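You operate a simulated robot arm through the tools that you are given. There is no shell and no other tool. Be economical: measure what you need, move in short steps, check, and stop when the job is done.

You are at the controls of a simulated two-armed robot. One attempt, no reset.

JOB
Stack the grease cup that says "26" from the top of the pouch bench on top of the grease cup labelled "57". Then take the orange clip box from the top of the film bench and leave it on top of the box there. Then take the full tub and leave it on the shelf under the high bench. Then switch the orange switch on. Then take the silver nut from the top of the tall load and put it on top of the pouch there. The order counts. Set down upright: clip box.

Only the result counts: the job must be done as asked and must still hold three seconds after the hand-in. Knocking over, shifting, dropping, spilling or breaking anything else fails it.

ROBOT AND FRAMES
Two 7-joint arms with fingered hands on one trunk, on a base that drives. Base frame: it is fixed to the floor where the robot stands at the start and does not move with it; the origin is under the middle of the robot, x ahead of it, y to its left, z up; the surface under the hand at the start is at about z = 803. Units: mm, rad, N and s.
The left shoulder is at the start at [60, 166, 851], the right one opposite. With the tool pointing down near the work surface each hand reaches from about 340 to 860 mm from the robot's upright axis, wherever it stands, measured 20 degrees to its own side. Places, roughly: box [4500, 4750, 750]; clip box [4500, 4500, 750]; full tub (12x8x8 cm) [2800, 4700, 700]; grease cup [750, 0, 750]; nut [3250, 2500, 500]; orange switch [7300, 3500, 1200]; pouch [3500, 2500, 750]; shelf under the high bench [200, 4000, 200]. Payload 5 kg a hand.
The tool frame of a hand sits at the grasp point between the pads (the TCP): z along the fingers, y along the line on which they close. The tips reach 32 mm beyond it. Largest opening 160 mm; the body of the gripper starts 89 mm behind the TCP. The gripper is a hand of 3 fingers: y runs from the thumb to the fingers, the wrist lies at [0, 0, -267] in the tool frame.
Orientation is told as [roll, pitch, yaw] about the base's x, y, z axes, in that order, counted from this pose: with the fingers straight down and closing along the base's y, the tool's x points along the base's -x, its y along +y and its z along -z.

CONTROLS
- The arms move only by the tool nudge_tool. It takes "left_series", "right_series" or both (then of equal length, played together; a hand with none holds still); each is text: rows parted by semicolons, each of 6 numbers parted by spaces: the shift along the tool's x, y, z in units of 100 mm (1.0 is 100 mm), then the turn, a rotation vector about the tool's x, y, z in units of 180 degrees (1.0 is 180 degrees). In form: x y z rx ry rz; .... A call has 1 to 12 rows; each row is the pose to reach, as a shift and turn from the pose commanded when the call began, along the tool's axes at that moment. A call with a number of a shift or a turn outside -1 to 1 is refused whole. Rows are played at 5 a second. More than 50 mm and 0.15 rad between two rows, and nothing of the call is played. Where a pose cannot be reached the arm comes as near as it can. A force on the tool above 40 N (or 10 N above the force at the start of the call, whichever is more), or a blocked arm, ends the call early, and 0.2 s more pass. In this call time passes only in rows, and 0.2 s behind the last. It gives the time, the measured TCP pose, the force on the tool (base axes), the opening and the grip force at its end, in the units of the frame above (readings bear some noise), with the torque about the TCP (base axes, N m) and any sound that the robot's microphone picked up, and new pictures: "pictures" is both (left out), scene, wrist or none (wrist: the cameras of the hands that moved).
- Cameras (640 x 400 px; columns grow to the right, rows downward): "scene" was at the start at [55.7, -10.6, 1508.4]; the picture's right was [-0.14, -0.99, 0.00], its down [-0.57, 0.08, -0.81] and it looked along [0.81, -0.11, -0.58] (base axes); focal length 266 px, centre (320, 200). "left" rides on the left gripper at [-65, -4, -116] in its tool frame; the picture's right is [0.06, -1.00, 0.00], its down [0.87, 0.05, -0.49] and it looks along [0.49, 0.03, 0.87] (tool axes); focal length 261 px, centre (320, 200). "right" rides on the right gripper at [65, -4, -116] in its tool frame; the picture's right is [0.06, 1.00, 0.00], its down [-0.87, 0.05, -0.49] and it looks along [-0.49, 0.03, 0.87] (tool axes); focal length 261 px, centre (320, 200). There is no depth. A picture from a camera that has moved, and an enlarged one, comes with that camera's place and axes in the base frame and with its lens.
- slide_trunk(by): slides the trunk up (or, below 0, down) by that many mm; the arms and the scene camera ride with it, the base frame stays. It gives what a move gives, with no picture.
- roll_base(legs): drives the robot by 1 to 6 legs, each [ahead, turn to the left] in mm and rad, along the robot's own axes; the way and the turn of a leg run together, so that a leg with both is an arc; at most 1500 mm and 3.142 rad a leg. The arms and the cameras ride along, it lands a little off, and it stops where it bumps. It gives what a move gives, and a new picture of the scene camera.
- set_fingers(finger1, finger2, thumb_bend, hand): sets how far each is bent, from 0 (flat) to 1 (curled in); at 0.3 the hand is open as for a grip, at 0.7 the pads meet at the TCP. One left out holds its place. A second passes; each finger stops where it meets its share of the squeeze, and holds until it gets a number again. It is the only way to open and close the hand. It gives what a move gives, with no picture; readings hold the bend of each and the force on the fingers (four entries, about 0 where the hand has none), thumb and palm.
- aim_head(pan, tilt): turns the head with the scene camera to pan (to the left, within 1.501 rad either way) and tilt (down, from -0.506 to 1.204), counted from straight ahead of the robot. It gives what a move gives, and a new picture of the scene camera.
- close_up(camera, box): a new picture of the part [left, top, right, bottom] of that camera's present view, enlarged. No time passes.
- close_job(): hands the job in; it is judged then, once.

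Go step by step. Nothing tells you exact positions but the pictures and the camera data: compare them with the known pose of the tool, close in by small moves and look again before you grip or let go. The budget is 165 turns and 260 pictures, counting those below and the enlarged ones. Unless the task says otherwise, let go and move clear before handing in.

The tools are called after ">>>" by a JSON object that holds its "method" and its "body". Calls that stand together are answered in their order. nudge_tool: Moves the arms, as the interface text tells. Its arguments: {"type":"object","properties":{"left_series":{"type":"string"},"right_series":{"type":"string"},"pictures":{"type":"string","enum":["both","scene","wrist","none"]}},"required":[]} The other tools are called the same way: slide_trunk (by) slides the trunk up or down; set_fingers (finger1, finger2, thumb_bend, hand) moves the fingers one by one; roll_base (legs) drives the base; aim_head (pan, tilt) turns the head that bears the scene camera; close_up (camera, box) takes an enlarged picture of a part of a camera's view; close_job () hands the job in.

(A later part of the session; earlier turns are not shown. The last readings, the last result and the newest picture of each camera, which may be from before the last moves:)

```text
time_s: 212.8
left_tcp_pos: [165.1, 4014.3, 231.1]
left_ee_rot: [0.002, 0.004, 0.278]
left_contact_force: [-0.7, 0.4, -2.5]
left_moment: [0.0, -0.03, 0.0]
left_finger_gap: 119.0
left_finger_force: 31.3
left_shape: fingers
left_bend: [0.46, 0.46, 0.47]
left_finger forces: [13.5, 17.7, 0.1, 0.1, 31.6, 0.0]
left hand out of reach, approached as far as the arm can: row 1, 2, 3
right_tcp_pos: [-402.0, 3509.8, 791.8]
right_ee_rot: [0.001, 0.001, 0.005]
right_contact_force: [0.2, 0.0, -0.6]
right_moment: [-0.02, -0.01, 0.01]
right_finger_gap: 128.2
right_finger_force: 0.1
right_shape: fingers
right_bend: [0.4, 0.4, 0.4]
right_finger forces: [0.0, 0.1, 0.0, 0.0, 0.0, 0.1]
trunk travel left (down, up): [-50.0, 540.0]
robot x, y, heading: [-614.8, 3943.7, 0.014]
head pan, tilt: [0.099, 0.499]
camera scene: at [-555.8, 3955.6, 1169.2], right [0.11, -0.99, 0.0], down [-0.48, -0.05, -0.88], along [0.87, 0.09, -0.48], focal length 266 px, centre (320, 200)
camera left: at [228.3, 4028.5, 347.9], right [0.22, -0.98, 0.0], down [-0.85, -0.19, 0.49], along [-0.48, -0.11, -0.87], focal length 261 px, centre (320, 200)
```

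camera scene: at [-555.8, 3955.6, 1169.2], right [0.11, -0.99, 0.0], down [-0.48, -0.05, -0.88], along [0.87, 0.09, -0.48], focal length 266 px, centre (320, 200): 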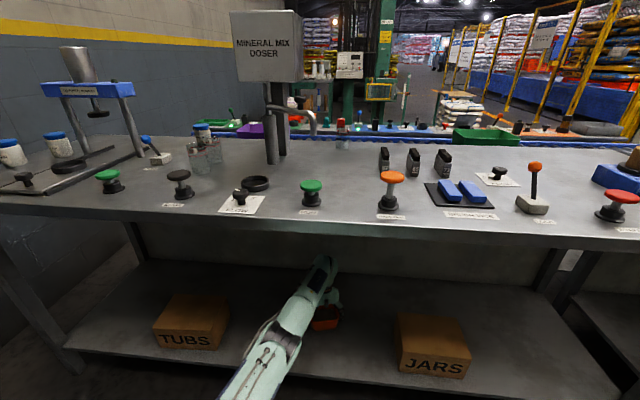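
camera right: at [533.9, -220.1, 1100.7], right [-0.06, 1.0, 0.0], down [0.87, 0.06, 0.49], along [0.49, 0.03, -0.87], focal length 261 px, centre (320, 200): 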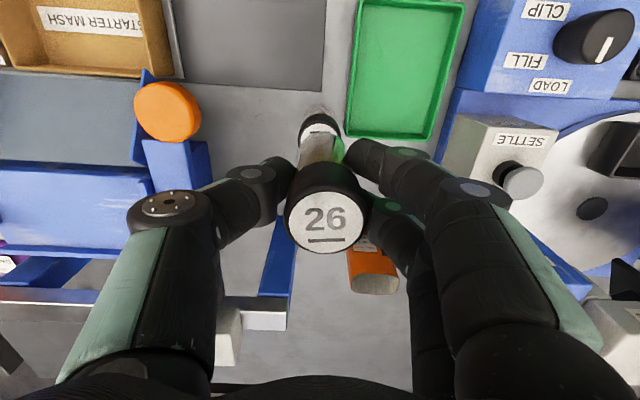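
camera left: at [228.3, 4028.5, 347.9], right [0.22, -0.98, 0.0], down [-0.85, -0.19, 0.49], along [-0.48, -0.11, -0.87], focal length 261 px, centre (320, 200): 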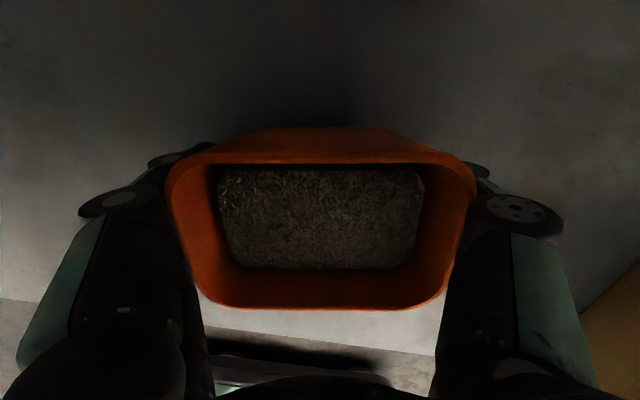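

The hand is lower now (z 231); remaining drop I'll do with the trunk in small steps, watching force.

>>> {"method": "slide_trunk", "body": {"by": -12}}

>>> {"method": "close_up", "body": {"camera": "scene", "box": [280, 270, 360, 350]}}

```text
time_s: 213.4
left_tcp_pos: [163.6, 4014.8, 219.7]
left_ee_rot: [0.003, 0.003, 0.279]
left_contact_force: [0.2, 0.2, -2.1]
left_moment: [0.03, 0.02, -0.01]
left_finger_gap: 118.8
left_finger_force: 31.0
left_shape: fingers
left_bend: [0.46, 0.46, 0.47]
left_finger forces: [13.5, 17.7, 0.1, 0.0, 31.6, 0.0]
right_tcp_pos: [-400.8, 3510.5, 779.6]
right_ee_rot: [0.002, 0.001, 0.004]
right_contact_force: [-0.1, 0.3, -0.2]
right_moment: [0.02, 0.01, -0.04]
right_finger_gap: 127.9
right_finger_force: 0.0
right_shape: fingers
right_bend: [0.4, 0.4, 0.4]
right_finger forces: [0.0, 0.0, 0.1, 0.0, 0.1, 0.1]
trunk travel left (down, up): [-38.0, 552.0]
robot x, y, heading: [-617.6, 3947.0, 0.009]
head pan, tilt: [0.099, 0.499]
```

```text
5.00 times, centred on (320, 310) of scene
camera zoom: at [-555.7, 3955.6, 1157.1], right [0.11, -0.99, 0.0], down [-0.48, -0.05, -0.88], along [0.87, 0.09, -0.48], focal length 1328 px, centre (320, -350)
```

zoom: 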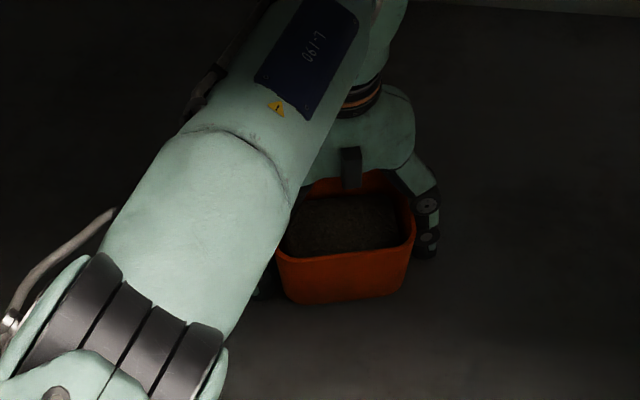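

>>> {"method": "slide_trunk", "body": {"by": -6}}

>>> {"method": "slide_trunk", "body": {"by": -5}}

```text
time_s: 214.0
left_tcp_pos: [165.2, 4013.8, 218.8]
left_ee_rot: [0.0, -0.002, 0.278]
left_contact_force: [-1.7, -2.3, 20.5]
left_moment: [1.45, 0.26, 0.19]
left_finger_gap: 119.6
left_finger_force: 38.4
left_shape: fingers
left_bend: [0.47, 0.46, 0.47]
left_finger forces: [29.1, 19.1, 0.1, 0.0, 28.5, 0.1]
right_tcp_pos: [-402.9, 3509.5, 775.2]
right_ee_rot: [-0.001, 0.001, 0.005]
right_contact_force: [-0.2, 0.5, 1.1]
right_moment: [0.03, 0.03, -0.01]
right_finger_gap: 127.9
right_finger_force: 0.0
right_shape: fingers
right_bend: [0.4, 0.4, 0.4]
right_finger forces: [0.0, 0.1, 0.1, 0.0, 0.0, 0.0]
trunk travel left (down, up): [-32.0, 558.0]
robot x, y, heading: [-616.8, 3946.1, 0.01]
head pan, tilt: [0.099, 0.499]
```

```text
time_s: 214.4
left_tcp_pos: [167.1, 4013.0, 216.9]
left_ee_rot: [0.0, -0.005, 0.277]
left_contact_force: [-1.6, -1.7, 12.9]
left_moment: [0.94, 0.19, 0.13]
left_finger_gap: 119.8
left_finger_force: 32.4
left_shape: fingers
left_bend: [0.46, 0.46, 0.47]
left_finger forces: [20.7, 17.0, 0.0, 0.1, 27.1, 0.0]
right_tcp_pos: [-401.9, 3509.4, 770.9]
right_ee_rot: [0.001, 0.0, 0.005]
right_contact_force: [-1.0, -0.2, -0.4]
right_moment: [0.0, 0.0, 0.01]
right_finger_gap: 127.8
right_finger_force: 0.1
right_shape: fingers
right_bend: [0.4, 0.4, 0.4]
right_finger forces: [0.0, 0.0, 0.0, 0.0, 0.0, 0.1]
trunk travel left (down, up): [-29.0, 561.0]
robot x, y, heading: [-614.7, 3948.0, 0.01]
head pan, tilt: [0.099, 0.499]
stopped: the force on the tool passed its limit at 46 N (the readings are from after the stop); the commanded pose is now the measured one
```

Contact felt, with the load off-centre toward the finger side. Let me look closely before letting go.

>>> {"method": "close_up", "body": {"camera": "left", "box": [60, 100, 580, 400]}}

>>> {"method": "close_up", "body": {"camera": "scene", "box": [300, 290, 360, 340]}}

```text
1.23 times, centred on (320, 250) of left
camera zoom: at [230.3, 4026.2, 334.1], right [0.21, -0.98, 0.0], down [-0.85, -0.19, 0.49], along [-0.47, -0.11, -0.87], focal length 321 px, centre (320, 138)
```

zoom: 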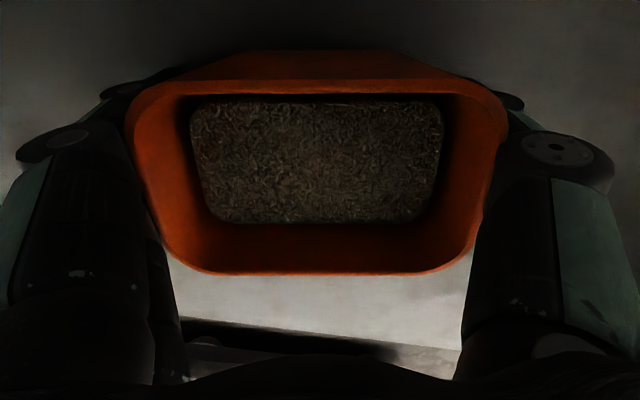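

```text
8.00 times, centred on (330, 315) of scene
camera zoom: at [-556.9, 3955.4, 1147.9], right [0.11, -0.99, 0.0], down [-0.48, -0.05, -0.88], along [0.87, 0.09, -0.48], focal length 2125 px, centre (240, -720)
```

zoom: 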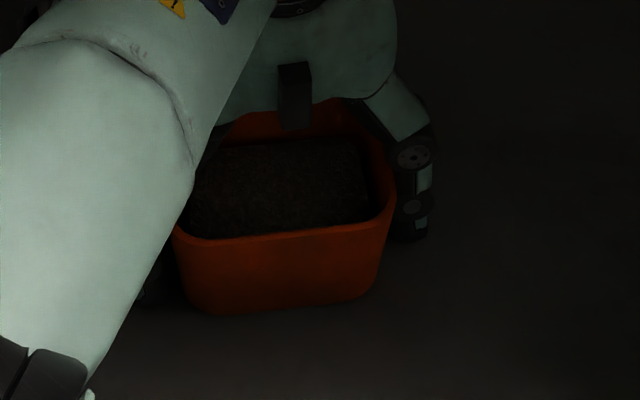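

The tub's base is on the shelf, tub level. Release gradually.

>>> {"method": "set_fingers", "body": {"hand": "left", "finger1": 0.41, "finger2": 0.41, "thumb_bend": 0.41}}

>>> {"method": "close_up", "body": {"camera": "left", "box": [60, 100, 580, 400]}}

```text
time_s: 215.4
left_tcp_pos: [166.6, 4011.3, 217.4]
left_ee_rot: [-0.002, -0.004, 0.278]
left_contact_force: [5.9, -4.0, 18.3]
left_moment: [0.78, 0.18, -0.15]
left_finger_gap: 131.0
left_finger_force: 13.8
left_shape: fingers
left_bend: [0.41, 0.41, 0.41]
left_finger forces: [10.0, 6.1, 0.0, 0.0, 11.6, 0.0]
right_tcp_pos: [-403.0, 3508.4, 771.7]
right_ee_rot: [0.0, 0.001, 0.006]
right_contact_force: [0.9, -0.5, 0.8]
right_moment: [-0.02, -0.03, 0.02]
right_finger_gap: 127.8
right_finger_force: 0.0
right_shape: fingers
right_bend: [0.4, 0.4, 0.4]
right_finger forces: [0.1, 0.0, 0.0, 0.0, 0.0, 0.0]
trunk travel left (down, up): [-29.0, 561.0]
robot x, y, heading: [-613.7, 3943.7, 0.003]
head pan, tilt: [0.099, 0.499]
```

```text
1.23 times, centred on (320, 250) of left
camera zoom: at [230.0, 4025.9, 333.5], right [0.21, -0.98, 0.0], down [-0.85, -0.19, 0.49], along [-0.48, -0.11, -0.87], focal length 321 px, centre (320, 138)
```

zoom: 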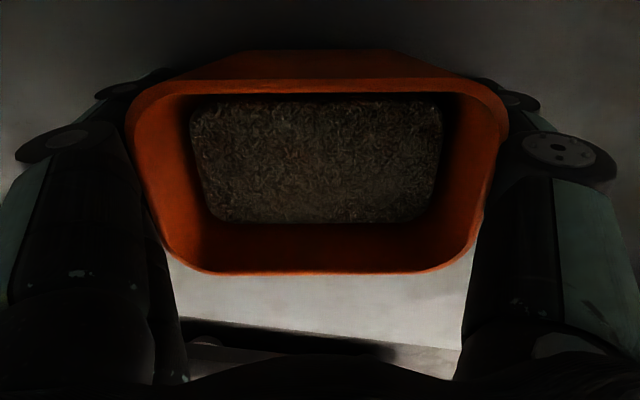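

Still slightly pressed; open fully.

>>> {"method": "set_fingers", "body": {"hand": "left", "finger1": 0.36, "finger2": 0.36, "thumb_bend": 0.36}}

>>> {"method": "set_fingers", "body": {"hand": "left", "finger1": 0.28, "finger2": 0.28, "thumb_bend": 0.28}}

>>> {"method": "close_up", "body": {"camera": "left", "box": [0, 0, 640, 400]}}

```text
time_s: 216.4
left_tcp_pos: [166.5, 4012.5, 215.4]
left_ee_rot: [-0.003, -0.002, 0.28]
left_contact_force: [0.5, -2.9, 8.2]
left_moment: [-0.11, -0.02, 0.04]
left_finger_gap: 146.5
left_finger_force: 4.3
left_shape: fingers
left_bend: [0.36, 0.36, 0.36]
left_finger forces: [0.9, 1.6, 0.1, 0.1, 6.9, 0.1]
right_tcp_pos: [-401.1, 3508.5, 771.5]
right_ee_rot: [-0.001, -0.002, 0.004]
right_contact_force: [0.2, -0.1, 0.0]
right_moment: [-0.03, 0.01, -0.01]
right_finger_gap: 127.9
right_finger_force: 0.0
right_shape: fingers
right_bend: [0.4, 0.4, 0.4]
right_finger forces: [0.0, 0.1, 0.0, 0.0, 0.1, 0.0]
trunk travel left (down, up): [-29.0, 561.0]
robot x, y, heading: [-615.1, 3947.5, 0.007]
head pan, tilt: [0.099, 0.499]
```

```text
time_s: 217.4
left_tcp_pos: [167.0, 4012.3, 215.5]
left_ee_rot: [-0.003, 0.0, 0.28]
left_contact_force: [-0.4, -0.5, 1.1]
left_moment: [0.02, 0.0, 0.04]
left_finger_gap: 173.2
left_finger_force: 0.0
left_shape: fingers
left_bend: [0.28, 0.28, 0.28]
left_finger forces: [0.0, 0.0, 0.0, 0.0, 0.2, 0.0]
right_tcp_pos: [-401.7, 3509.2, 770.5]
right_ee_rot: [0.001, 0.0, 0.006]
right_contact_force: [-0.3, -0.5, 0.1]
right_moment: [0.01, 0.0, -0.02]
right_finger_gap: 127.9
right_finger_force: 0.1
right_shape: fingers
right_bend: [0.4, 0.4, 0.4]
right_finger forces: [0.1, 0.0, 0.1, 0.1, 0.0, 0.0]
trunk travel left (down, up): [-29.0, 561.0]
robot x, y, heading: [-617.3, 3943.9, 0.01]
head pan, tilt: [0.099, 0.499]
```

```text
1.00 times, centred on (320, 200) of left (not enlarged: the box is as wide or as high as the picture)
camera zoom: at [229.6, 4026.8, 331.1], right [0.21, -0.98, 0.0], down [-0.85, -0.19, 0.49], along [-0.48, -0.11, -0.87], focal length 261 px, centre (320, 200)
```

zoom: 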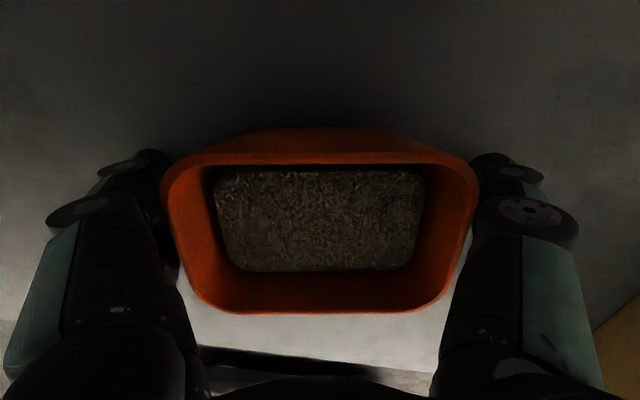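

Tub is released and standing. Raise straight by trunk 90 mm.

>>> {"method": "slide_trunk", "body": {"by": 90}}

>>> {"method": "close_up", "body": {"camera": "left", "box": [0, 0, 640, 400]}}

```text
time_s: 218.7
left_tcp_pos: [167.0, 4012.0, 304.4]
left_ee_rot: [-0.002, -0.002, 0.28]
left_contact_force: [-0.4, -0.7, 0.1]
left_moment: [0.02, 0.0, -0.01]
left_finger_gap: 173.0
left_finger_force: 0.0
left_shape: fingers
left_bend: [0.28, 0.28, 0.28]
left_finger forces: [0.0, 0.0, 0.1, 0.1, 0.0, 0.0]
right_tcp_pos: [-400.6, 3510.0, 860.1]
right_ee_rot: [0.001, 0.0, 0.006]
right_contact_force: [-0.5, -0.8, 0.0]
right_moment: [0.04, 0.0, 0.01]
right_finger_gap: 127.8
right_finger_force: 0.1
right_shape: fingers
right_bend: [0.4, 0.4, 0.4]
right_finger forces: [0.0, 0.1, 0.0, 0.1, 0.0, 0.0]
trunk travel left (down, up): [-119.0, 471.0]
robot x, y, heading: [-612.8, 3944.9, 0.006]
head pan, tilt: [0.099, 0.499]
```

```text
1.00 times, centred on (320, 200) of left (not enlarged: the box is as wide or as high as the picture)
camera zoom: at [229.7, 4026.6, 421.1], right [0.21, -0.98, 0.0], down [-0.85, -0.19, 0.49], along [-0.48, -0.11, -0.87], focal length 261 px, centre (320, 200)
```

zoom: 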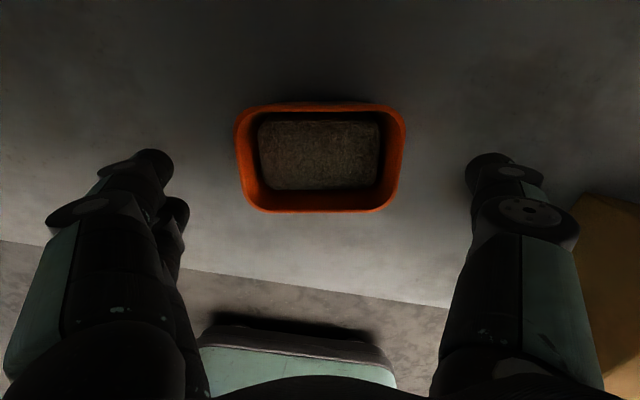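

The tub stands full and upright on the shelf. Back the base straight out 500 mm.

>>> {"method": "roll_base", "body": {"legs": [[-500, 0]]}}

```text
time_s: 221.5
left_tcp_pos: [-313.7, 4005.5, 303.9]
left_ee_rot: [-0.001, -0.002, 0.268]
left_contact_force: [0.2, -0.3, -0.5]
left_moment: [0.02, -0.02, 0.0]
left_finger_gap: 173.2
left_finger_force: 0.1
left_shape: fingers
left_bend: [0.28, 0.28, 0.28]
left_finger forces: [0.0, 0.0, 0.1, 0.0, 0.0, 0.0]
right_tcp_pos: [-884.9, 3506.4, 860.8]
right_ee_rot: [0.0, 0.001, -0.001]
right_contact_force: [-0.1, -0.8, 0.4]
right_moment: [0.0, 0.0, 0.03]
right_finger_gap: 127.9
right_finger_force: 0.1
right_shape: fingers
right_bend: [0.4, 0.4, 0.4]
right_finger forces: [0.1, 0.1, 0.0, 0.1, 0.1, 0.0]
trunk travel left (down, up): [-119.0, 471.0]
robot x, y, heading: [-1096.2, 3944.7, -0.001]
head pan, tilt: [0.099, 0.499]
camera scene: at [-1036.0, 3953.9, 1238.1], right [0.1, -1.0, 0.0], down [-0.48, -0.05, -0.88], along [0.87, 0.09, -0.48], focal length 266 px, centre (320, 200)
```

scene: 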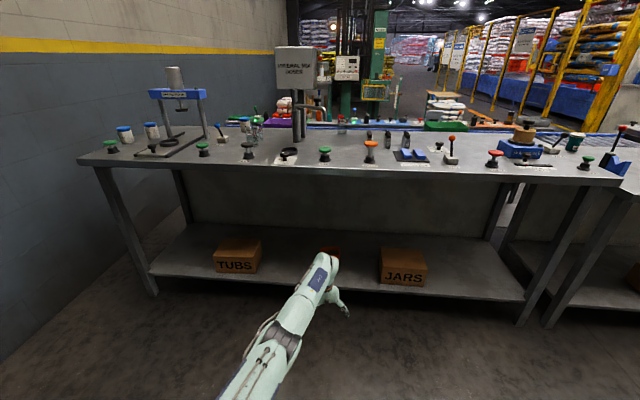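

Tub delivered. Raise the trunk and tuck the left arm for travel.

>>> {"method": "slide_trunk", "body": {"by": 380}}

>>> {"method": "nudge_tool", "body": {"left_series": "0.35 0 -0.3 0 0 0.03; 0.7 0 -0.6 0 0 0.06; 1.0 0.1 -0.9 0 0 0.085", "pictures": "none"}}

>>> {"method": "nudge_tool", "body": {"left_series": "0.35 0.2 -0.3 0 0 0; 0.7 0.4 -0.6 0 0 0; 1.0 0.6 -0.9 0 0 0; 1.0 0.9 -1.0 0 0 0", "pictures": "none"}}

>>> {"method": "nudge_tool", "body": {"left_series": "0.35 0.2 -0.3 0 0 0; 0.7 0.4 -0.6 0 0 0; 1.0 0.6 -0.9 0 0 0", "pictures": "none"}}

```text
time_s: 225.2
left_tcp_pos: [-314.5, 4005.3, 684.8]
left_ee_rot: [-0.002, 0.0, 0.27]
left_contact_force: [0.4, 0.6, -0.3]
left_moment: [0.0, -0.01, -0.01]
left_finger_gap: 173.1
left_finger_force: 0.0
left_shape: fingers
left_bend: [0.28, 0.28, 0.28]
left_finger forces: [0.0, 0.0, 0.0, 0.1, 0.1, 0.0]
right_tcp_pos: [-885.1, 3505.8, 1240.0]
right_ee_rot: [0.001, 0.0, 0.0]
right_contact_force: [-0.2, 0.2, -0.2]
right_moment: [0.0, -0.03, -0.01]
right_finger_gap: 127.6
right_finger_force: 0.1
right_shape: fingers
right_bend: [0.4, 0.4, 0.4]
right_finger forces: [0.1, 0.0, 0.1, 0.1, 0.1, 0.0]
trunk travel left (down, up): [-499.0, 91.0]
robot x, y, heading: [-1093.6, 3945.5, 0.002]
head pan, tilt: [0.099, 0.499]
```

```text
time_s: 226.0
left_tcp_pos: [-315.5, 3953.0, 765.0]
left_ee_rot: [0.0, 0.004, 0.0]
left_contact_force: [0.1, 0.4, -0.3]
left_moment: [-0.02, -0.01, -0.02]
left_finger_gap: 173.2
left_finger_force: 0.0
left_shape: fingers
left_bend: [0.28, 0.28, 0.28]
left_finger forces: [0.0, 0.1, 0.0, 0.0, 0.0, 0.1]
left hand out of reach, approached as far as the arm can: row 1, 2, 3
right_tcp_pos: [-885.2, 3506.4, 1242.1]
right_ee_rot: [0.001, 0.0, -0.002]
right_contact_force: [1.0, -0.1, 0.2]
right_moment: [0.02, -0.04, 0.01]
right_finger_gap: 127.8
right_finger_force: 0.0
right_shape: fingers
right_bend: [0.4, 0.4, 0.4]
right_finger forces: [0.0, 0.0, 0.0, 0.0, 0.1, 0.0]
trunk travel left (down, up): [-499.0, 91.0]
robot x, y, heading: [-1093.3, 3940.5, -0.004]
head pan, tilt: [0.099, 0.499]
```

```text
refused: row 1 steps farther than a row can; nothing moved
```

```text
refused: row 1 steps farther than a row can; nothing moved
```

Steps were a hair too long, and the straight arm resisted pulling back. Try smaller steps upward/back.

>>> {"method": "nudge_tool", "body": {"left_series": "0.3 0.1 -0.3 0 0 0; 0.6 0.2 -0.6 0 0 0; 0.9 0.3 -0.9 0 0 0", "pictures": "scene"}}

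```text
time_s: 226.8
left_tcp_pos: [-308.8, 3960.7, 852.5]
left_ee_rot: [-0.001, 0.003, 0.003]
left_contact_force: [-0.6, 0.0, 0.1]
left_moment: [-0.02, 0.01, -0.01]
left_finger_gap: 173.1
left_finger_force: 0.0
left_shape: fingers
left_bend: [0.28, 0.28, 0.28]
left_finger forces: [0.1, 0.1, 0.1, 0.1, 0.0, 0.1]
left hand out of reach, approached as far as the arm can: row 1, 2, 3
right_tcp_pos: [-885.8, 3507.0, 1241.1]
right_ee_rot: [0.0, 0.0, -0.001]
right_contact_force: [-0.8, -0.4, 0.4]
right_moment: [0.01, -0.03, -0.02]
right_finger_gap: 127.8
right_finger_force: 0.0
right_shape: fingers
right_bend: [0.4, 0.4, 0.4]
right_finger forces: [0.0, 0.0, 0.1, 0.1, 0.0, 0.0]
trunk travel left (down, up): [-499.0, 91.0]
robot x, y, heading: [-1095.5, 3944.3, -0.002]
head pan, tilt: [0.099, 0.499]
camera scene: at [-1036.7, 3953.9, 1618.1], right [0.1, -1.0, 0.0], down [-0.48, -0.05, -0.88], along [0.87, 0.09, -0.48], focal length 266 px, centre (320, 200)
```

scene: 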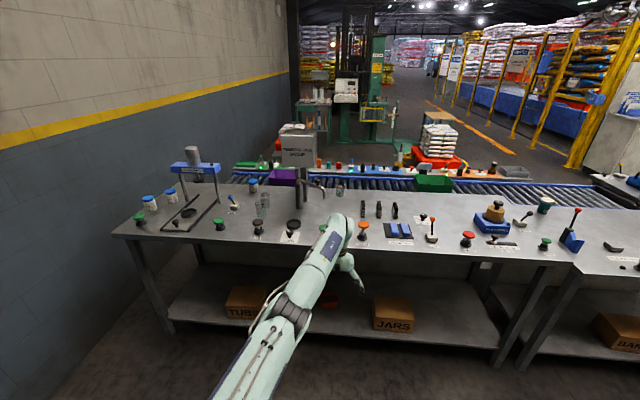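

The arm is stuck straight; tilting the hand forward will force the elbow to bend.

>>> {"method": "nudge_tool", "body": {"left_series": "0 0.1 0 0 -0.045 0; 0 0.3 0 0 -0.09 0; 0.1 0.5 0 0 -0.13 0; 0.3 0.7 0 0 -0.17 0; 0.5 0.9 0 0 -0.17 0", "pictures": "none"}}

```text
time_s: 228.0
left_tcp_pos: [-168.9, 3978.1, 837.2]
left_ee_rot: [-0.001, -0.536, 0.006]
left_contact_force: [-0.1, 0.3, 0.1]
left_moment: [-0.04, 0.04, 0.0]
left_finger_gap: 173.1
left_finger_force: 0.0
left_shape: fingers
left_bend: [0.28, 0.28, 0.28]
left_finger forces: [0.0, 0.0, 0.1, 0.0, 0.0, 0.0]
left hand out of reach, approached as far as the arm can: row 1, 2, 3, 4, 5
right_tcp_pos: [-884.7, 3506.0, 1240.7]
right_ee_rot: [-0.001, 0.0, -0.001]
right_contact_force: [-0.4, -0.8, 0.2]
right_moment: [0.04, -0.01, 0.01]
right_finger_gap: 127.9
right_finger_force: 0.1
right_shape: fingers
right_bend: [0.4, 0.4, 0.4]
right_finger forces: [0.1, 0.1, 0.0, 0.0, 0.1, 0.0]
trunk travel left (down, up): [-499.0, 91.0]
robot x, y, heading: [-1100.8, 3943.3, -0.003]
head pan, tilt: [0.099, 0.499]
```

The hand moved forward rather than back; back the base off first for space, then free the elbow.

>>> {"method": "roll_base", "body": {"legs": [[-350, 0]]}}

>>> {"method": "nudge_tool", "body": {"left_series": "0 0 0 0 0.045 0; 0 0 0 0 0.09 0; 0 0 0 0 0.13 0; 0 0.1 0 0 0.17 0", "pictures": "none"}}

>>> {"method": "nudge_tool", "body": {"left_series": "0 0.3 -0.3 0 0 0; 0 0.6 -0.6 0 0 0; 0 0.9 -0.9 0 0 0; 0 1 -1 0 0 0", "pictures": "scene"}}

```text
time_s: 230.2
left_tcp_pos: [-515.3, 3985.3, 837.6]
left_ee_rot: [0.002, -0.536, 0.015]
left_contact_force: [-0.1, 0.5, -0.5]
left_moment: [0.01, 0.0, -0.03]
left_finger_gap: 173.0
left_finger_force: 0.1
left_shape: fingers
left_bend: [0.28, 0.28, 0.28]
left_finger forces: [0.0, 0.0, 0.0, 0.0, 0.0, 0.0]
right_tcp_pos: [-1228.2, 3506.4, 1241.4]
right_ee_rot: [0.002, 0.0, 0.006]
right_contact_force: [0.9, 1.1, 0.5]
right_moment: [0.01, 0.01, 0.01]
right_finger_gap: 127.8
right_finger_force: 0.0
right_shape: fingers
right_bend: [0.4, 0.4, 0.4]
right_finger forces: [0.0, 0.1, 0.0, 0.1, 0.1, 0.0]
trunk travel left (down, up): [-499.0, 91.0]
robot x, y, heading: [-1442.7, 3944.6, 0.01]
head pan, tilt: [0.099, 0.499]
camera scene: at [-1383.6, 3953.3, 1618.2], right [0.11, -0.99, 0.0], down [-0.48, -0.05, -0.88], along [0.87, 0.09, -0.48], focal length 266 px, centre (320, 200)
```

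scene: 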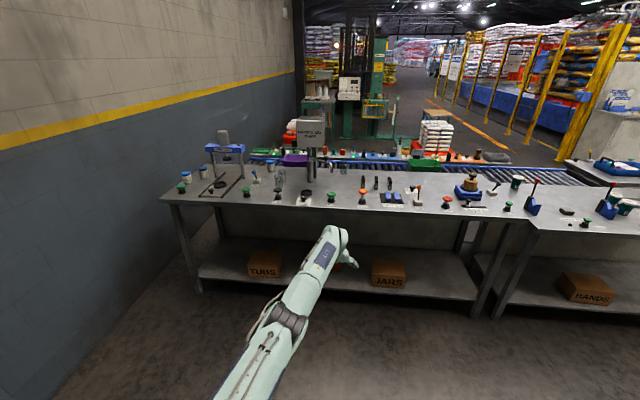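

```text
time_s: 231.2
left_tcp_pos: [-643.6, 3997.2, 850.6]
left_ee_rot: [0.0, -0.008, 0.013]
left_contact_force: [0.0, 0.0, 0.9]
left_moment: [-0.01, 0.01, 0.02]
left_finger_gap: 173.4
left_finger_force: 0.1
left_shape: fingers
left_bend: [0.28, 0.28, 0.28]
left_finger forces: [0.1, 0.1, 0.1, 0.1, 0.0, 0.1]
left hand out of reach, approached as far as the arm can: row 1, 2, 3, 4
right_tcp_pos: [-1225.3, 3508.6, 1241.7]
right_ee_rot: [-0.001, 0.001, 0.009]
right_contact_force: [0.5, 1.0, -0.5]
right_moment: [-0.03, 0.04, 0.01]
right_finger_gap: 128.2
right_finger_force: 0.1
right_shape: fingers
right_bend: [0.4, 0.4, 0.4]
right_finger forces: [0.1, 0.0, 0.0, 0.0, 0.0, 0.1]
trunk travel left (down, up): [-499.0, 91.0]
robot x, y, heading: [-1442.8, 3940.5, 0.004]
head pan, tilt: [0.099, 0.499]
```

```text
time_s: 232.2
left_tcp_pos: [-639.2, 4094.0, 954.6]
left_ee_rot: [0.0, 0.001, 0.015]
left_contact_force: [0.2, 1.6, 0.2]
left_moment: [0.03, 0.0, 0.02]
left_finger_gap: 173.6
left_finger_force: 0.0
left_shape: fingers
left_bend: [0.28, 0.28, 0.28]
left_finger forces: [0.1, 0.1, 0.0, 0.0, 0.0, 0.1]
left hand out of reach, approached as far as the arm can: row 2, 3, 4
right_tcp_pos: [-1227.1, 3507.7, 1240.7]
right_ee_rot: [0.001, -0.001, 0.008]
right_contact_force: [-0.1, 0.1, 0.7]
right_moment: [-0.05, -0.01, 0.0]
right_finger_gap: 127.5
right_finger_force: 0.1
right_shape: fingers
right_bend: [0.4, 0.4, 0.4]
right_finger forces: [0.1, 0.1, 0.0, 0.0, 0.0, 0.0]
trunk travel left (down, up): [-499.0, 91.0]
robot x, y, heading: [-1440.4, 3941.6, 0.006]
head pan, tilt: [0.099, 0.499]
camera scene: at [-1382.7, 3953.2, 1618.1], right [0.11, -0.99, 0.0], down [-0.48, -0.05, -0.88], along [0.87, 0.09, -0.48], focal length 266 px, centre (320, 200)
```

scene: 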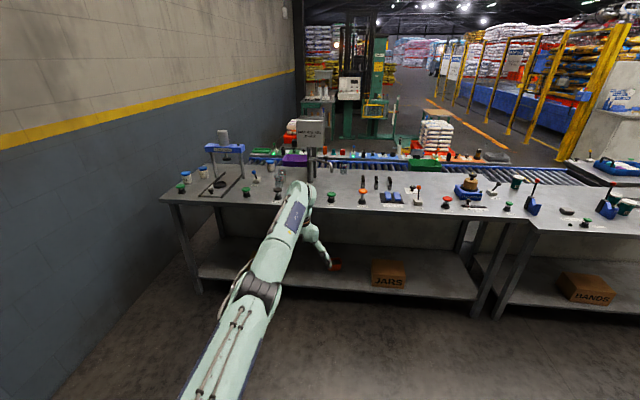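

>>> {"method": "nudge_tool", "body": {"left_series": "0 0.3 -0.35 0 0 0; 0 0.6 -0.7 0 0 0; 0.2 0.9 -1 0 0 0; 0.5 1 -1 0 0 0; 0.9 1 -1 0 0 0", "pictures": "none"}}

```text
time_s: 233.4
left_tcp_pos: [-732.2, 4193.5, 1056.5]
left_ee_rot: [-0.002, -0.004, 0.014]
left_contact_force: [0.4, -0.1, 0.2]
left_moment: [-0.03, -0.03, 0.02]
left_finger_gap: 173.2
left_finger_force: 0.1
left_shape: fingers
left_bend: [0.28, 0.28, 0.28]
left_finger forces: [0.1, 0.0, 0.1, 0.1, 0.0, 0.1]
left hand out of reach, approached as far as the arm can: row 2
right_tcp_pos: [-1226.8, 3508.3, 1241.9]
right_ee_rot: [-0.002, 0.001, 0.006]
right_contact_force: [-0.3, -0.3, 0.4]
right_moment: [-0.02, -0.03, 0.0]
right_finger_gap: 128.2
right_finger_force: 0.0
right_shape: fingers
right_bend: [0.4, 0.4, 0.4]
right_finger forces: [0.1, 0.0, 0.0, 0.0, 0.1, 0.1]
trunk travel left (down, up): [-499.0, 91.0]
robot x, y, heading: [-1444.4, 3942.2, 0.011]
head pan, tilt: [0.099, 0.499]
```

Freed. Continue pulling the left hand in.

>>> {"method": "nudge_tool", "body": {"left_series": "0.4 0.1 -0.1 0 0 0; 0.8 0.2 -0.2 0 0 0; 1.0 0.4 -0.3 0 0 0", "pictures": "none"}}

>>> {"method": "nudge_tool", "body": {"left_series": "0.4 0.1 -0.1 0 0 0; 0.8 0.2 -0.2 0 0 0; 1.0 0.4 -0.3 0 0 0", "pictures": "scene"}}

```text
time_s: 234.2
left_tcp_pos: [-834.0, 4232.9, 1085.8]
left_ee_rot: [-0.002, -0.001, 0.013]
left_contact_force: [-0.3, 0.3, -0.5]
left_moment: [0.0, -0.06, 0.01]
left_finger_gap: 173.4
left_finger_force: 0.0
left_shape: fingers
left_bend: [0.28, 0.28, 0.28]
left_finger forces: [0.0, 0.1, 0.0, 0.0, 0.1, 0.0]
right_tcp_pos: [-1228.6, 3507.8, 1241.0]
right_ee_rot: [0.0, 0.0, 0.007]
right_contact_force: [0.1, 0.2, -0.4]
right_moment: [-0.05, -0.03, 0.01]
right_finger_gap: 128.0
right_finger_force: 0.1
right_shape: fingers
right_bend: [0.4, 0.4, 0.4]
right_finger forces: [0.1, 0.0, 0.0, 0.0, 0.1, 0.0]
trunk travel left (down, up): [-499.0, 91.0]
robot x, y, heading: [-1439.5, 3941.1, 0.01]
head pan, tilt: [0.099, 0.499]
```

```text
time_s: 235.0
left_tcp_pos: [-934.3, 4269.5, 1115.9]
left_ee_rot: [-0.002, 0.001, 0.015]
left_contact_force: [-0.7, 0.6, -0.2]
left_moment: [-0.02, -0.01, 0.04]
left_finger_gap: 173.4
left_finger_force: 0.0
left_shape: fingers
left_bend: [0.28, 0.28, 0.28]
left_finger forces: [0.0, 0.0, 0.1, 0.0, 0.1, 0.1]
right_tcp_pos: [-1228.5, 3508.4, 1242.1]
right_ee_rot: [0.0, 0.0, 0.006]
right_contact_force: [-0.7, 1.0, 0.2]
right_moment: [-0.02, -0.03, -0.01]
right_finger_gap: 128.1
right_finger_force: 0.1
right_shape: fingers
right_bend: [0.4, 0.4, 0.4]
right_finger forces: [0.0, 0.1, 0.1, 0.0, 0.1, 0.0]
trunk travel left (down, up): [-499.0, 91.0]
robot x, y, heading: [-1437.3, 3940.1, 0.009]
head pan, tilt: [0.099, 0.499]
camera scene: at [-1383.4, 3954.5, 1618.1], right [0.11, -0.99, 0.0], down [-0.48, -0.05, -0.88], along [0.87, 0.09, -0.48], focal length 266 px, centre (320, 200)
```

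scene: 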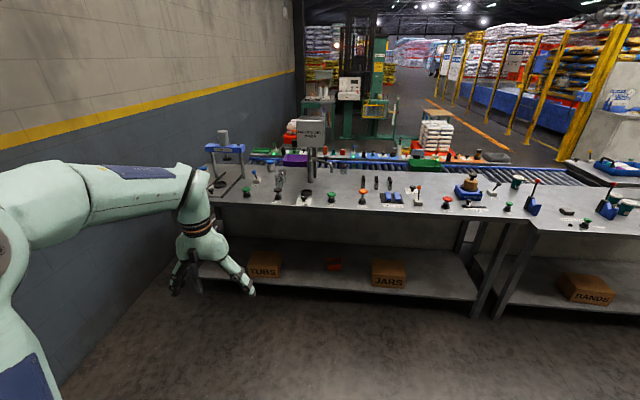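

The tub is visible on the shelf. Now to the orange switch near (7300, 3500, 1200): drive back south, then east.

>>> {"method": "roll_base", "body": {"legs": [[0, -1.366], [1500, 0], [1500, 0], [0, 1.36], [1400, 0], [1400, 0]]}}

```text
time_s: 269.5
left_tcp_pos: [2311.2, 998.2, 1116.7]
left_ee_rot: [0.001, -0.001, -0.063]
left_contact_force: [0.1, -0.5, 0.0]
left_moment: [0.02, 0.02, 0.0]
left_finger_gap: 173.2
left_finger_force: 0.2
left_shape: fingers
left_bend: [0.28, 0.28, 0.28]
left_finger forces: [0.0, 0.0, 0.0, 0.0, 0.0, 0.0]
right_tcp_pos: [1959.7, 261.5, 1241.1]
right_ee_rot: [-0.001, 0.0, -0.07]
right_contact_force: [-0.7, 0.7, -0.4]
right_moment: [-0.01, 0.05, 0.0]
right_finger_gap: 128.0
right_finger_force: 0.1
right_shape: fingers
right_bend: [0.4, 0.4, 0.4]
right_finger forces: [0.1, 0.1, 0.0, 0.0, 0.0, 0.0]
trunk travel left (down, up): [-499.0, 91.0]
robot x, y, heading: [1780.0, 711.9, -0.065]
head pan, tilt: [0.099, 0.499]
camera scene: at [1838.5, 717.9, 1618.1], right [0.03, -1.0, 0.0], down [-0.48, -0.01, -0.88], along [0.88, 0.03, -0.48], focal length 266 px, centre (320, 200)
```

scene: 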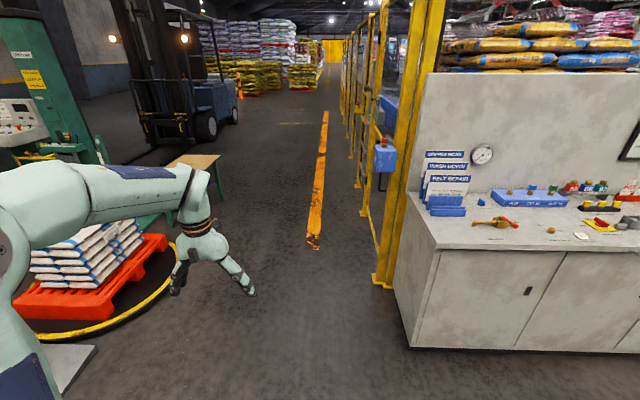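

The target location coincides with the forklift ahead-left. Drive on to about (5500, 1300) and look at it.

>>> {"method": "roll_base", "body": {"legs": [[0, 0.22], [1300, 0], [1300, 0], [1100, 0]]}}

>>> {"method": "aim_head", "body": {"pan": 0.9, "tilt": 0.2}}

```text
time_s: 288.4
left_tcp_pos: [5955.9, 1630.4, 1116.6]
left_ee_rot: [0.0, 0.001, 0.154]
left_contact_force: [-0.3, -0.3, 0.2]
left_moment: [0.01, 0.03, -0.02]
left_finger_gap: 173.2
left_finger_force: 0.0
left_shape: fingers
left_bend: [0.28, 0.28, 0.28]
left_finger forces: [0.0, 0.0, 0.0, 0.1, 0.0, 0.0]
right_tcp_pos: [5770.0, 836.2, 1241.0]
right_ee_rot: [0.0, -0.001, 0.148]
right_contact_force: [0.8, -0.1, -0.3]
right_moment: [-0.01, 0.02, -0.01]
right_finger_gap: 127.7
right_finger_force: 0.1
right_shape: fingers
right_bend: [0.4, 0.4, 0.4]
right_finger forces: [0.0, 0.1, 0.1, 0.1, 0.0, 0.1]
trunk travel left (down, up): [-499.0, 91.0]
robot x, y, heading: [5492.0, 1235.6, 0.151]
head pan, tilt: [0.099, 0.499]
camera scene: at [5554.9, 1257.2, 1618.1], right [0.24, -0.97, 0.0], down [-0.46, -0.12, -0.88], along [0.85, 0.21, -0.48], focal length 266 px, centre (320, 200)
```

scene: 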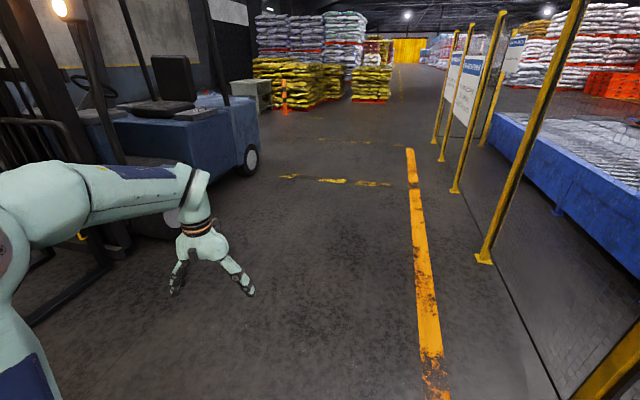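

```text
time_s: 289.6
left_tcp_pos: [5955.2, 1632.1, 1117.7]
left_ee_rot: [0.001, -0.001, 0.155]
left_contact_force: [0.5, -1.1, 0.1]
left_moment: [-0.02, -0.01, 0.0]
left_finger_gap: 173.2
left_finger_force: 0.0
left_shape: fingers
left_bend: [0.28, 0.28, 0.28]
left_finger forces: [0.1, 0.0, 0.1, 0.1, 0.0, 0.0]
right_tcp_pos: [5770.3, 836.5, 1241.5]
right_ee_rot: [-0.001, -0.001, 0.147]
right_contact_force: [-0.9, -0.3, -0.3]
right_moment: [-0.02, 0.01, -0.02]
right_finger_gap: 127.9
right_finger_force: 0.0
right_shape: fingers
right_bend: [0.4, 0.4, 0.4]
right_finger forces: [0.0, 0.0, 0.0, 0.1, 0.1, 0.0]
trunk travel left (down, up): [-499.0, 91.0]
robot x, y, heading: [5497.8, 1236.1, 0.149]
head pan, tilt: [0.901, 0.201]
camera scene: at [5512.8, 1315.6, 1645.8], right [0.87, -0.5, 0.0], down [-0.1, -0.17, -0.98], along [0.49, 0.85, -0.2], focal length 266 px, centre (320, 200)
```

scene: 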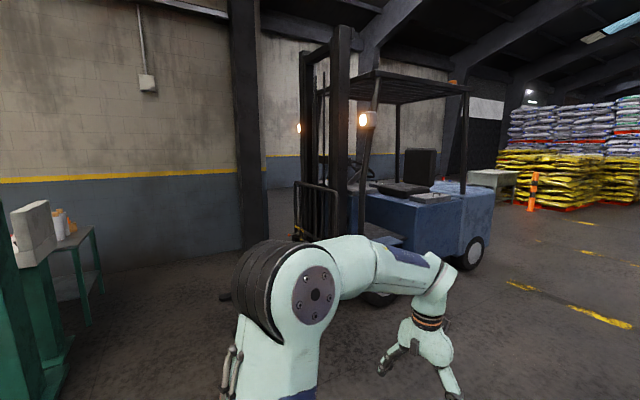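

The forklift stands with its mast to the west; the switch should be near its front post/steering area at pixel (364,189). Zoom in.

>>> {"method": "close_up", "body": {"camera": "scene", "box": [280, 90, 500, 260]}}

>>> {"method": "close_up", "body": {"camera": "scene", "box": [320, 130, 420, 210]}}

```text
2.35 times, centred on (390, 175) of scene
camera zoom: at [5512.8, 1315.6, 1645.8], right [0.87, -0.5, 0.0], down [-0.1, -0.17, -0.98], along [0.49, 0.85, -0.2], focal length 625 px, centre (155, 259)
```

zoom: 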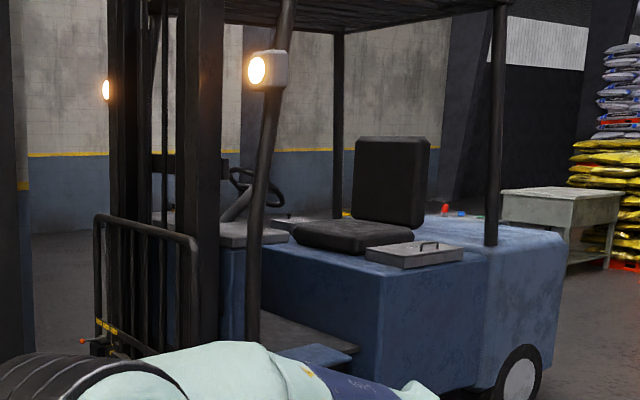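

```text
5.00 times, centred on (370, 170) of scene
camera zoom: at [5512.8, 1315.6, 1645.8], right [0.87, -0.5, 0.0], down [-0.1, -0.17, -0.98], along [0.49, 0.85, -0.2], focal length 1328 px, centre (70, 350)
```

zoom: 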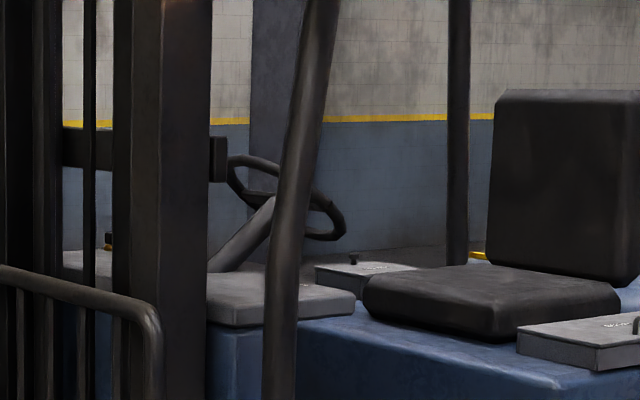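

The controls are on the forklift's dash by the steering wheel, accessible from its south side. Drive to about (7250, 2000) and face north.

>>> {"method": "roll_base", "body": {"legs": [[0, 0.28], [950, 0], [950, 0], [0, 1.15]]}}

>>> {"method": "aim_head", "body": {"pan": 0.0, "tilt": 0.25}}

>>> {"method": "close_up", "body": {"camera": "scene", "box": [200, 120, 440, 280]}}

```text
time_s: 303.0
left_tcp_pos: [6900.5, 2548.4, 1117.1]
left_ee_rot: [-0.001, 0.0, 1.58]
left_contact_force: [0.4, 0.1, -0.1]
left_moment: [0.0, 0.0, 0.02]
left_finger_gap: 173.3
left_finger_force: 0.0
left_shape: fingers
left_bend: [0.28, 0.28, 0.28]
left_finger forces: [0.1, 0.1, 0.1, 0.1, 0.0, 0.0]
right_tcp_pos: [7660.7, 2252.0, 1240.2]
right_ee_rot: [0.001, 0.0, 1.574]
right_contact_force: [0.2, -0.4, -0.7]
right_moment: [0.0, 0.01, -0.02]
right_finger_gap: 128.0
right_finger_force: 0.0
right_shape: fingers
right_bend: [0.4, 0.4, 0.4]
right_finger forces: [0.0, 0.0, 0.0, 0.0, 0.0, 0.1]
trunk travel left (down, up): [-499.0, 91.0]
robot x, y, heading: [7225.0, 2038.0, 1.574]
head pan, tilt: [0.901, 0.201]
camera scene: at [7150.7, 2068.1, 1645.8], right [0.62, 0.79, 0.0], down [0.16, -0.12, -0.98], along [-0.77, 0.6, -0.2], focal length 266 px, centre (320, 200)
```

scene: 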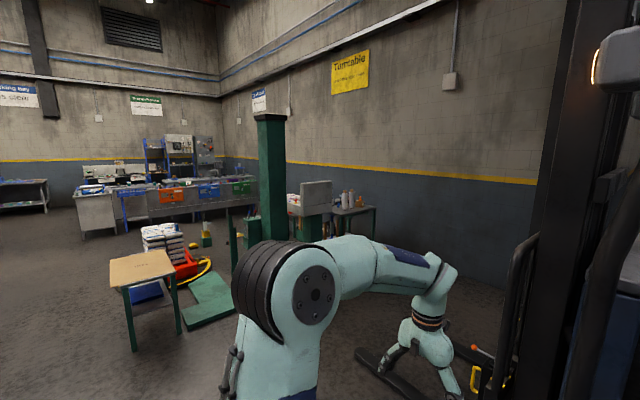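

```text
time_s: 304.2
left_tcp_pos: [6901.2, 2548.0, 1117.2]
left_ee_rot: [0.001, -0.001, 1.582]
left_contact_force: [-0.2, -0.3, -1.1]
left_moment: [0.01, 0.02, 0.02]
left_finger_gap: 173.4
left_finger_force: 0.1
left_shape: fingers
left_bend: [0.28, 0.28, 0.28]
left_finger forces: [0.0, 0.0, 0.1, 0.0, 0.0, 0.0]
right_tcp_pos: [7661.3, 2252.1, 1240.8]
right_ee_rot: [0.001, -0.002, 1.574]
right_contact_force: [0.1, 0.8, 0.5]
right_moment: [-0.06, 0.02, -0.04]
right_finger_gap: 127.8
right_finger_force: 0.1
right_shape: fingers
right_bend: [0.4, 0.4, 0.4]
right_finger forces: [0.0, 0.0, 0.0, 0.0, 0.1, 0.1]
trunk travel left (down, up): [-499.0, 91.0]
robot x, y, heading: [7226.7, 2041.6, 1.576]
head pan, tilt: [0.0, 0.25]
camera scene: at [7223.7, 2103.9, 1641.2], right [1.0, 0.01, 0.0], down [0.0, -0.25, -0.97], along [-0.01, 0.97, -0.25], focal length 266 px, centre (320, 200)
```

scene: 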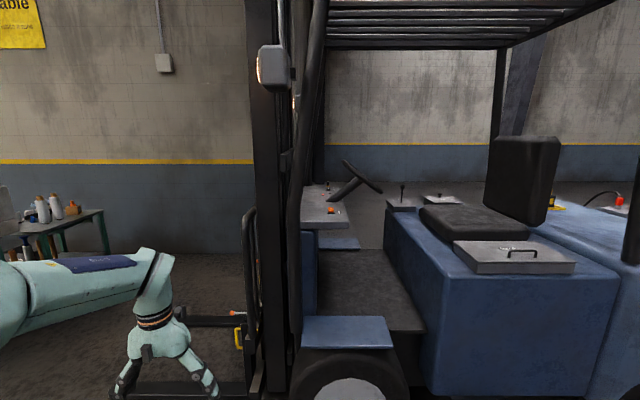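

```text
2.50 times, centred on (320, 200) of scene
camera zoom: at [7223.7, 2103.9, 1641.2], right [1.0, 0.01, 0.0], down [0.0, -0.25, -0.97], along [-0.01, 0.97, -0.25], focal length 664 px, centre (320, 200)
```

zoom: 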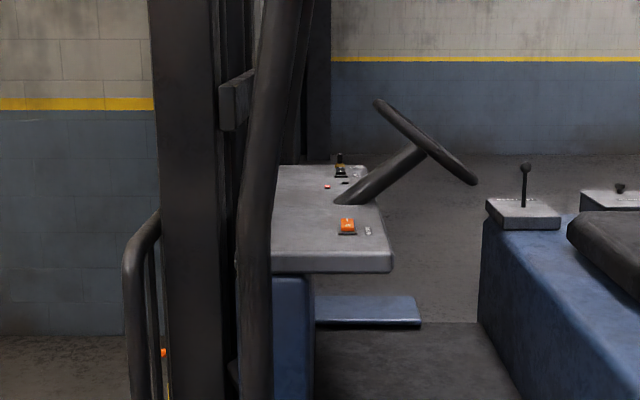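

The orange rocker switch is on the dash near its front edge. Enlarge.

>>> {"method": "close_up", "body": {"camera": "scene", "box": [300, 180, 360, 230]}}

```text
8.00 times, centred on (330, 205) of scene
camera zoom: at [7223.7, 2103.9, 1641.2], right [1.0, 0.01, 0.0], down [0.0, -0.25, -0.97], along [-0.01, 0.97, -0.25], focal length 2125 px, centre (240, 160)
```

zoom: 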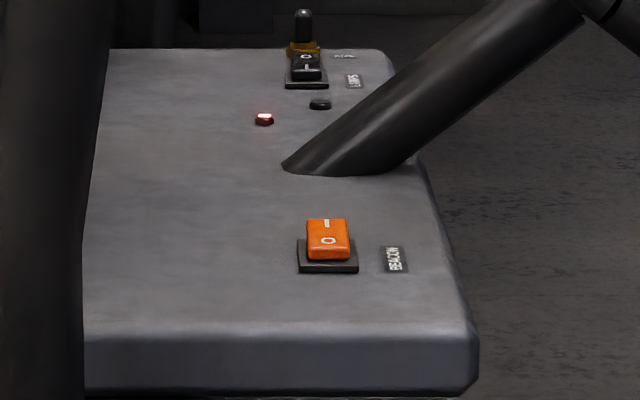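

The rocker ("BEACON", O near, I far) is at roughly (7272, 3570, 1200); I need to press its far (I) side. I tuck the left arm first, and raise the trunk.

>>> {"method": "nudge_tool", "body": {"left_series": "0.4 0.15 0 0 0 0; 0.8 0.3 0 0 0 0; 1.0 0.5 0 0 0 0", "pictures": "none"}}

>>> {"method": "nudge_tool", "body": {"left_series": "0.4 0.15 0 0 0 0; 0.8 0.3 0 0 0 0; 1.0 0.5 0 0 0 0", "pictures": "none"}}

>>> {"method": "nudge_tool", "body": {"left_series": "0.4 0.1 0 0 0 0; 0.8 0.15 0 0 0 0; 1.0 0.2 0 0 0 0", "pictures": "none"}}

>>> {"method": "slide_trunk", "body": {"by": 90}}

```text
time_s: 305.0
left_tcp_pos: [6852.6, 2448.9, 1117.8]
left_ee_rot: [0.001, -0.003, 1.581]
left_contact_force: [-0.4, -0.7, 0.6]
left_moment: [0.02, -0.01, -0.05]
left_finger_gap: 173.4
left_finger_force: 0.0
left_shape: fingers
left_bend: [0.28, 0.28, 0.28]
left_finger forces: [0.1, 0.1, 0.0, 0.1, 0.1, 0.1]
right_tcp_pos: [7660.6, 2250.8, 1240.7]
right_ee_rot: [0.0, 0.0, 1.575]
right_contact_force: [-0.6, 0.6, -0.2]
right_moment: [-0.04, -0.03, 0.0]
right_finger_gap: 127.9
right_finger_force: 0.1
right_shape: fingers
right_bend: [0.4, 0.4, 0.4]
right_finger forces: [0.0, 0.0, 0.0, 0.0, 0.0, 0.0]
trunk travel left (down, up): [-499.0, 91.0]
robot x, y, heading: [7226.7, 2038.6, 1.569]
head pan, tilt: [0.0, 0.25]
```

```text
time_s: 305.8
left_tcp_pos: [6802.7, 2346.8, 1118.2]
left_ee_rot: [0.001, -0.001, 1.582]
left_contact_force: [0.1, -0.5, 0.0]
left_moment: [0.0, -0.01, -0.04]
left_finger_gap: 173.5
left_finger_force: 0.0
left_shape: fingers
left_bend: [0.28, 0.28, 0.28]
left_finger forces: [0.0, 0.0, 0.0, 0.0, 0.1, 0.0]
right_tcp_pos: [7661.0, 2251.4, 1241.4]
right_ee_rot: [0.001, -0.001, 1.573]
right_contact_force: [-0.4, -0.4, 0.5]
right_moment: [0.05, 0.03, 0.03]
right_finger_gap: 128.2
right_finger_force: 0.0
right_shape: fingers
right_bend: [0.4, 0.4, 0.4]
right_finger forces: [0.0, 0.0, 0.1, 0.0, 0.0, 0.0]
trunk travel left (down, up): [-499.0, 91.0]
robot x, y, heading: [7223.6, 2040.1, 1.577]
head pan, tilt: [0.0, 0.25]
```

```text
time_s: 306.6
left_tcp_pos: [6783.1, 2246.7, 1117.3]
left_ee_rot: [0.001, -0.001, 1.581]
left_contact_force: [0.6, 0.0, 0.6]
left_moment: [0.04, 0.03, -0.03]
left_finger_gap: 173.1
left_finger_force: 0.1
left_shape: fingers
left_bend: [0.28, 0.28, 0.28]
left_finger forces: [0.0, 0.0, 0.1, 0.0, 0.0, 0.0]
right_tcp_pos: [7661.8, 2251.2, 1241.3]
right_ee_rot: [0.0, 0.001, 1.574]
right_contact_force: [-0.5, -0.2, -0.8]
right_moment: [0.02, 0.0, -0.02]
right_finger_gap: 128.0
right_finger_force: 0.0
right_shape: fingers
right_bend: [0.4, 0.4, 0.4]
right_finger forces: [0.0, 0.0, 0.0, 0.1, 0.0, 0.1]
trunk travel left (down, up): [-499.0, 91.0]
robot x, y, heading: [7224.1, 2037.8, 1.576]
head pan, tilt: [0.0, 0.25]
```

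```text
time_s: 307.9
left_tcp_pos: [6783.4, 2247.8, 1207.2]
left_ee_rot: [0.0, 0.0, 1.582]
left_contact_force: [1.1, -0.1, -0.9]
left_moment: [-0.05, -0.01, 0.0]
left_finger_gap: 173.4
left_finger_force: 0.0
left_shape: fingers
left_bend: [0.28, 0.28, 0.28]
left_finger forces: [0.0, 0.1, 0.1, 0.0, 0.0, 0.1]
right_tcp_pos: [7660.7, 2251.5, 1332.4]
right_ee_rot: [0.0, 0.001, 1.575]
right_contact_force: [-0.4, -0.5, -0.3]
right_moment: [-0.04, -0.04, 0.0]
right_finger_gap: 127.9
right_finger_force: 0.0
right_shape: fingers
right_bend: [0.4, 0.4, 0.4]
right_finger forces: [0.0, 0.0, 0.0, 0.0, 0.0, 0.0]
trunk travel left (down, up): [-589.0, 1.0]
robot x, y, heading: [7224.3, 2038.4, 1.578]
head pan, tilt: [0.0, 0.25]
```

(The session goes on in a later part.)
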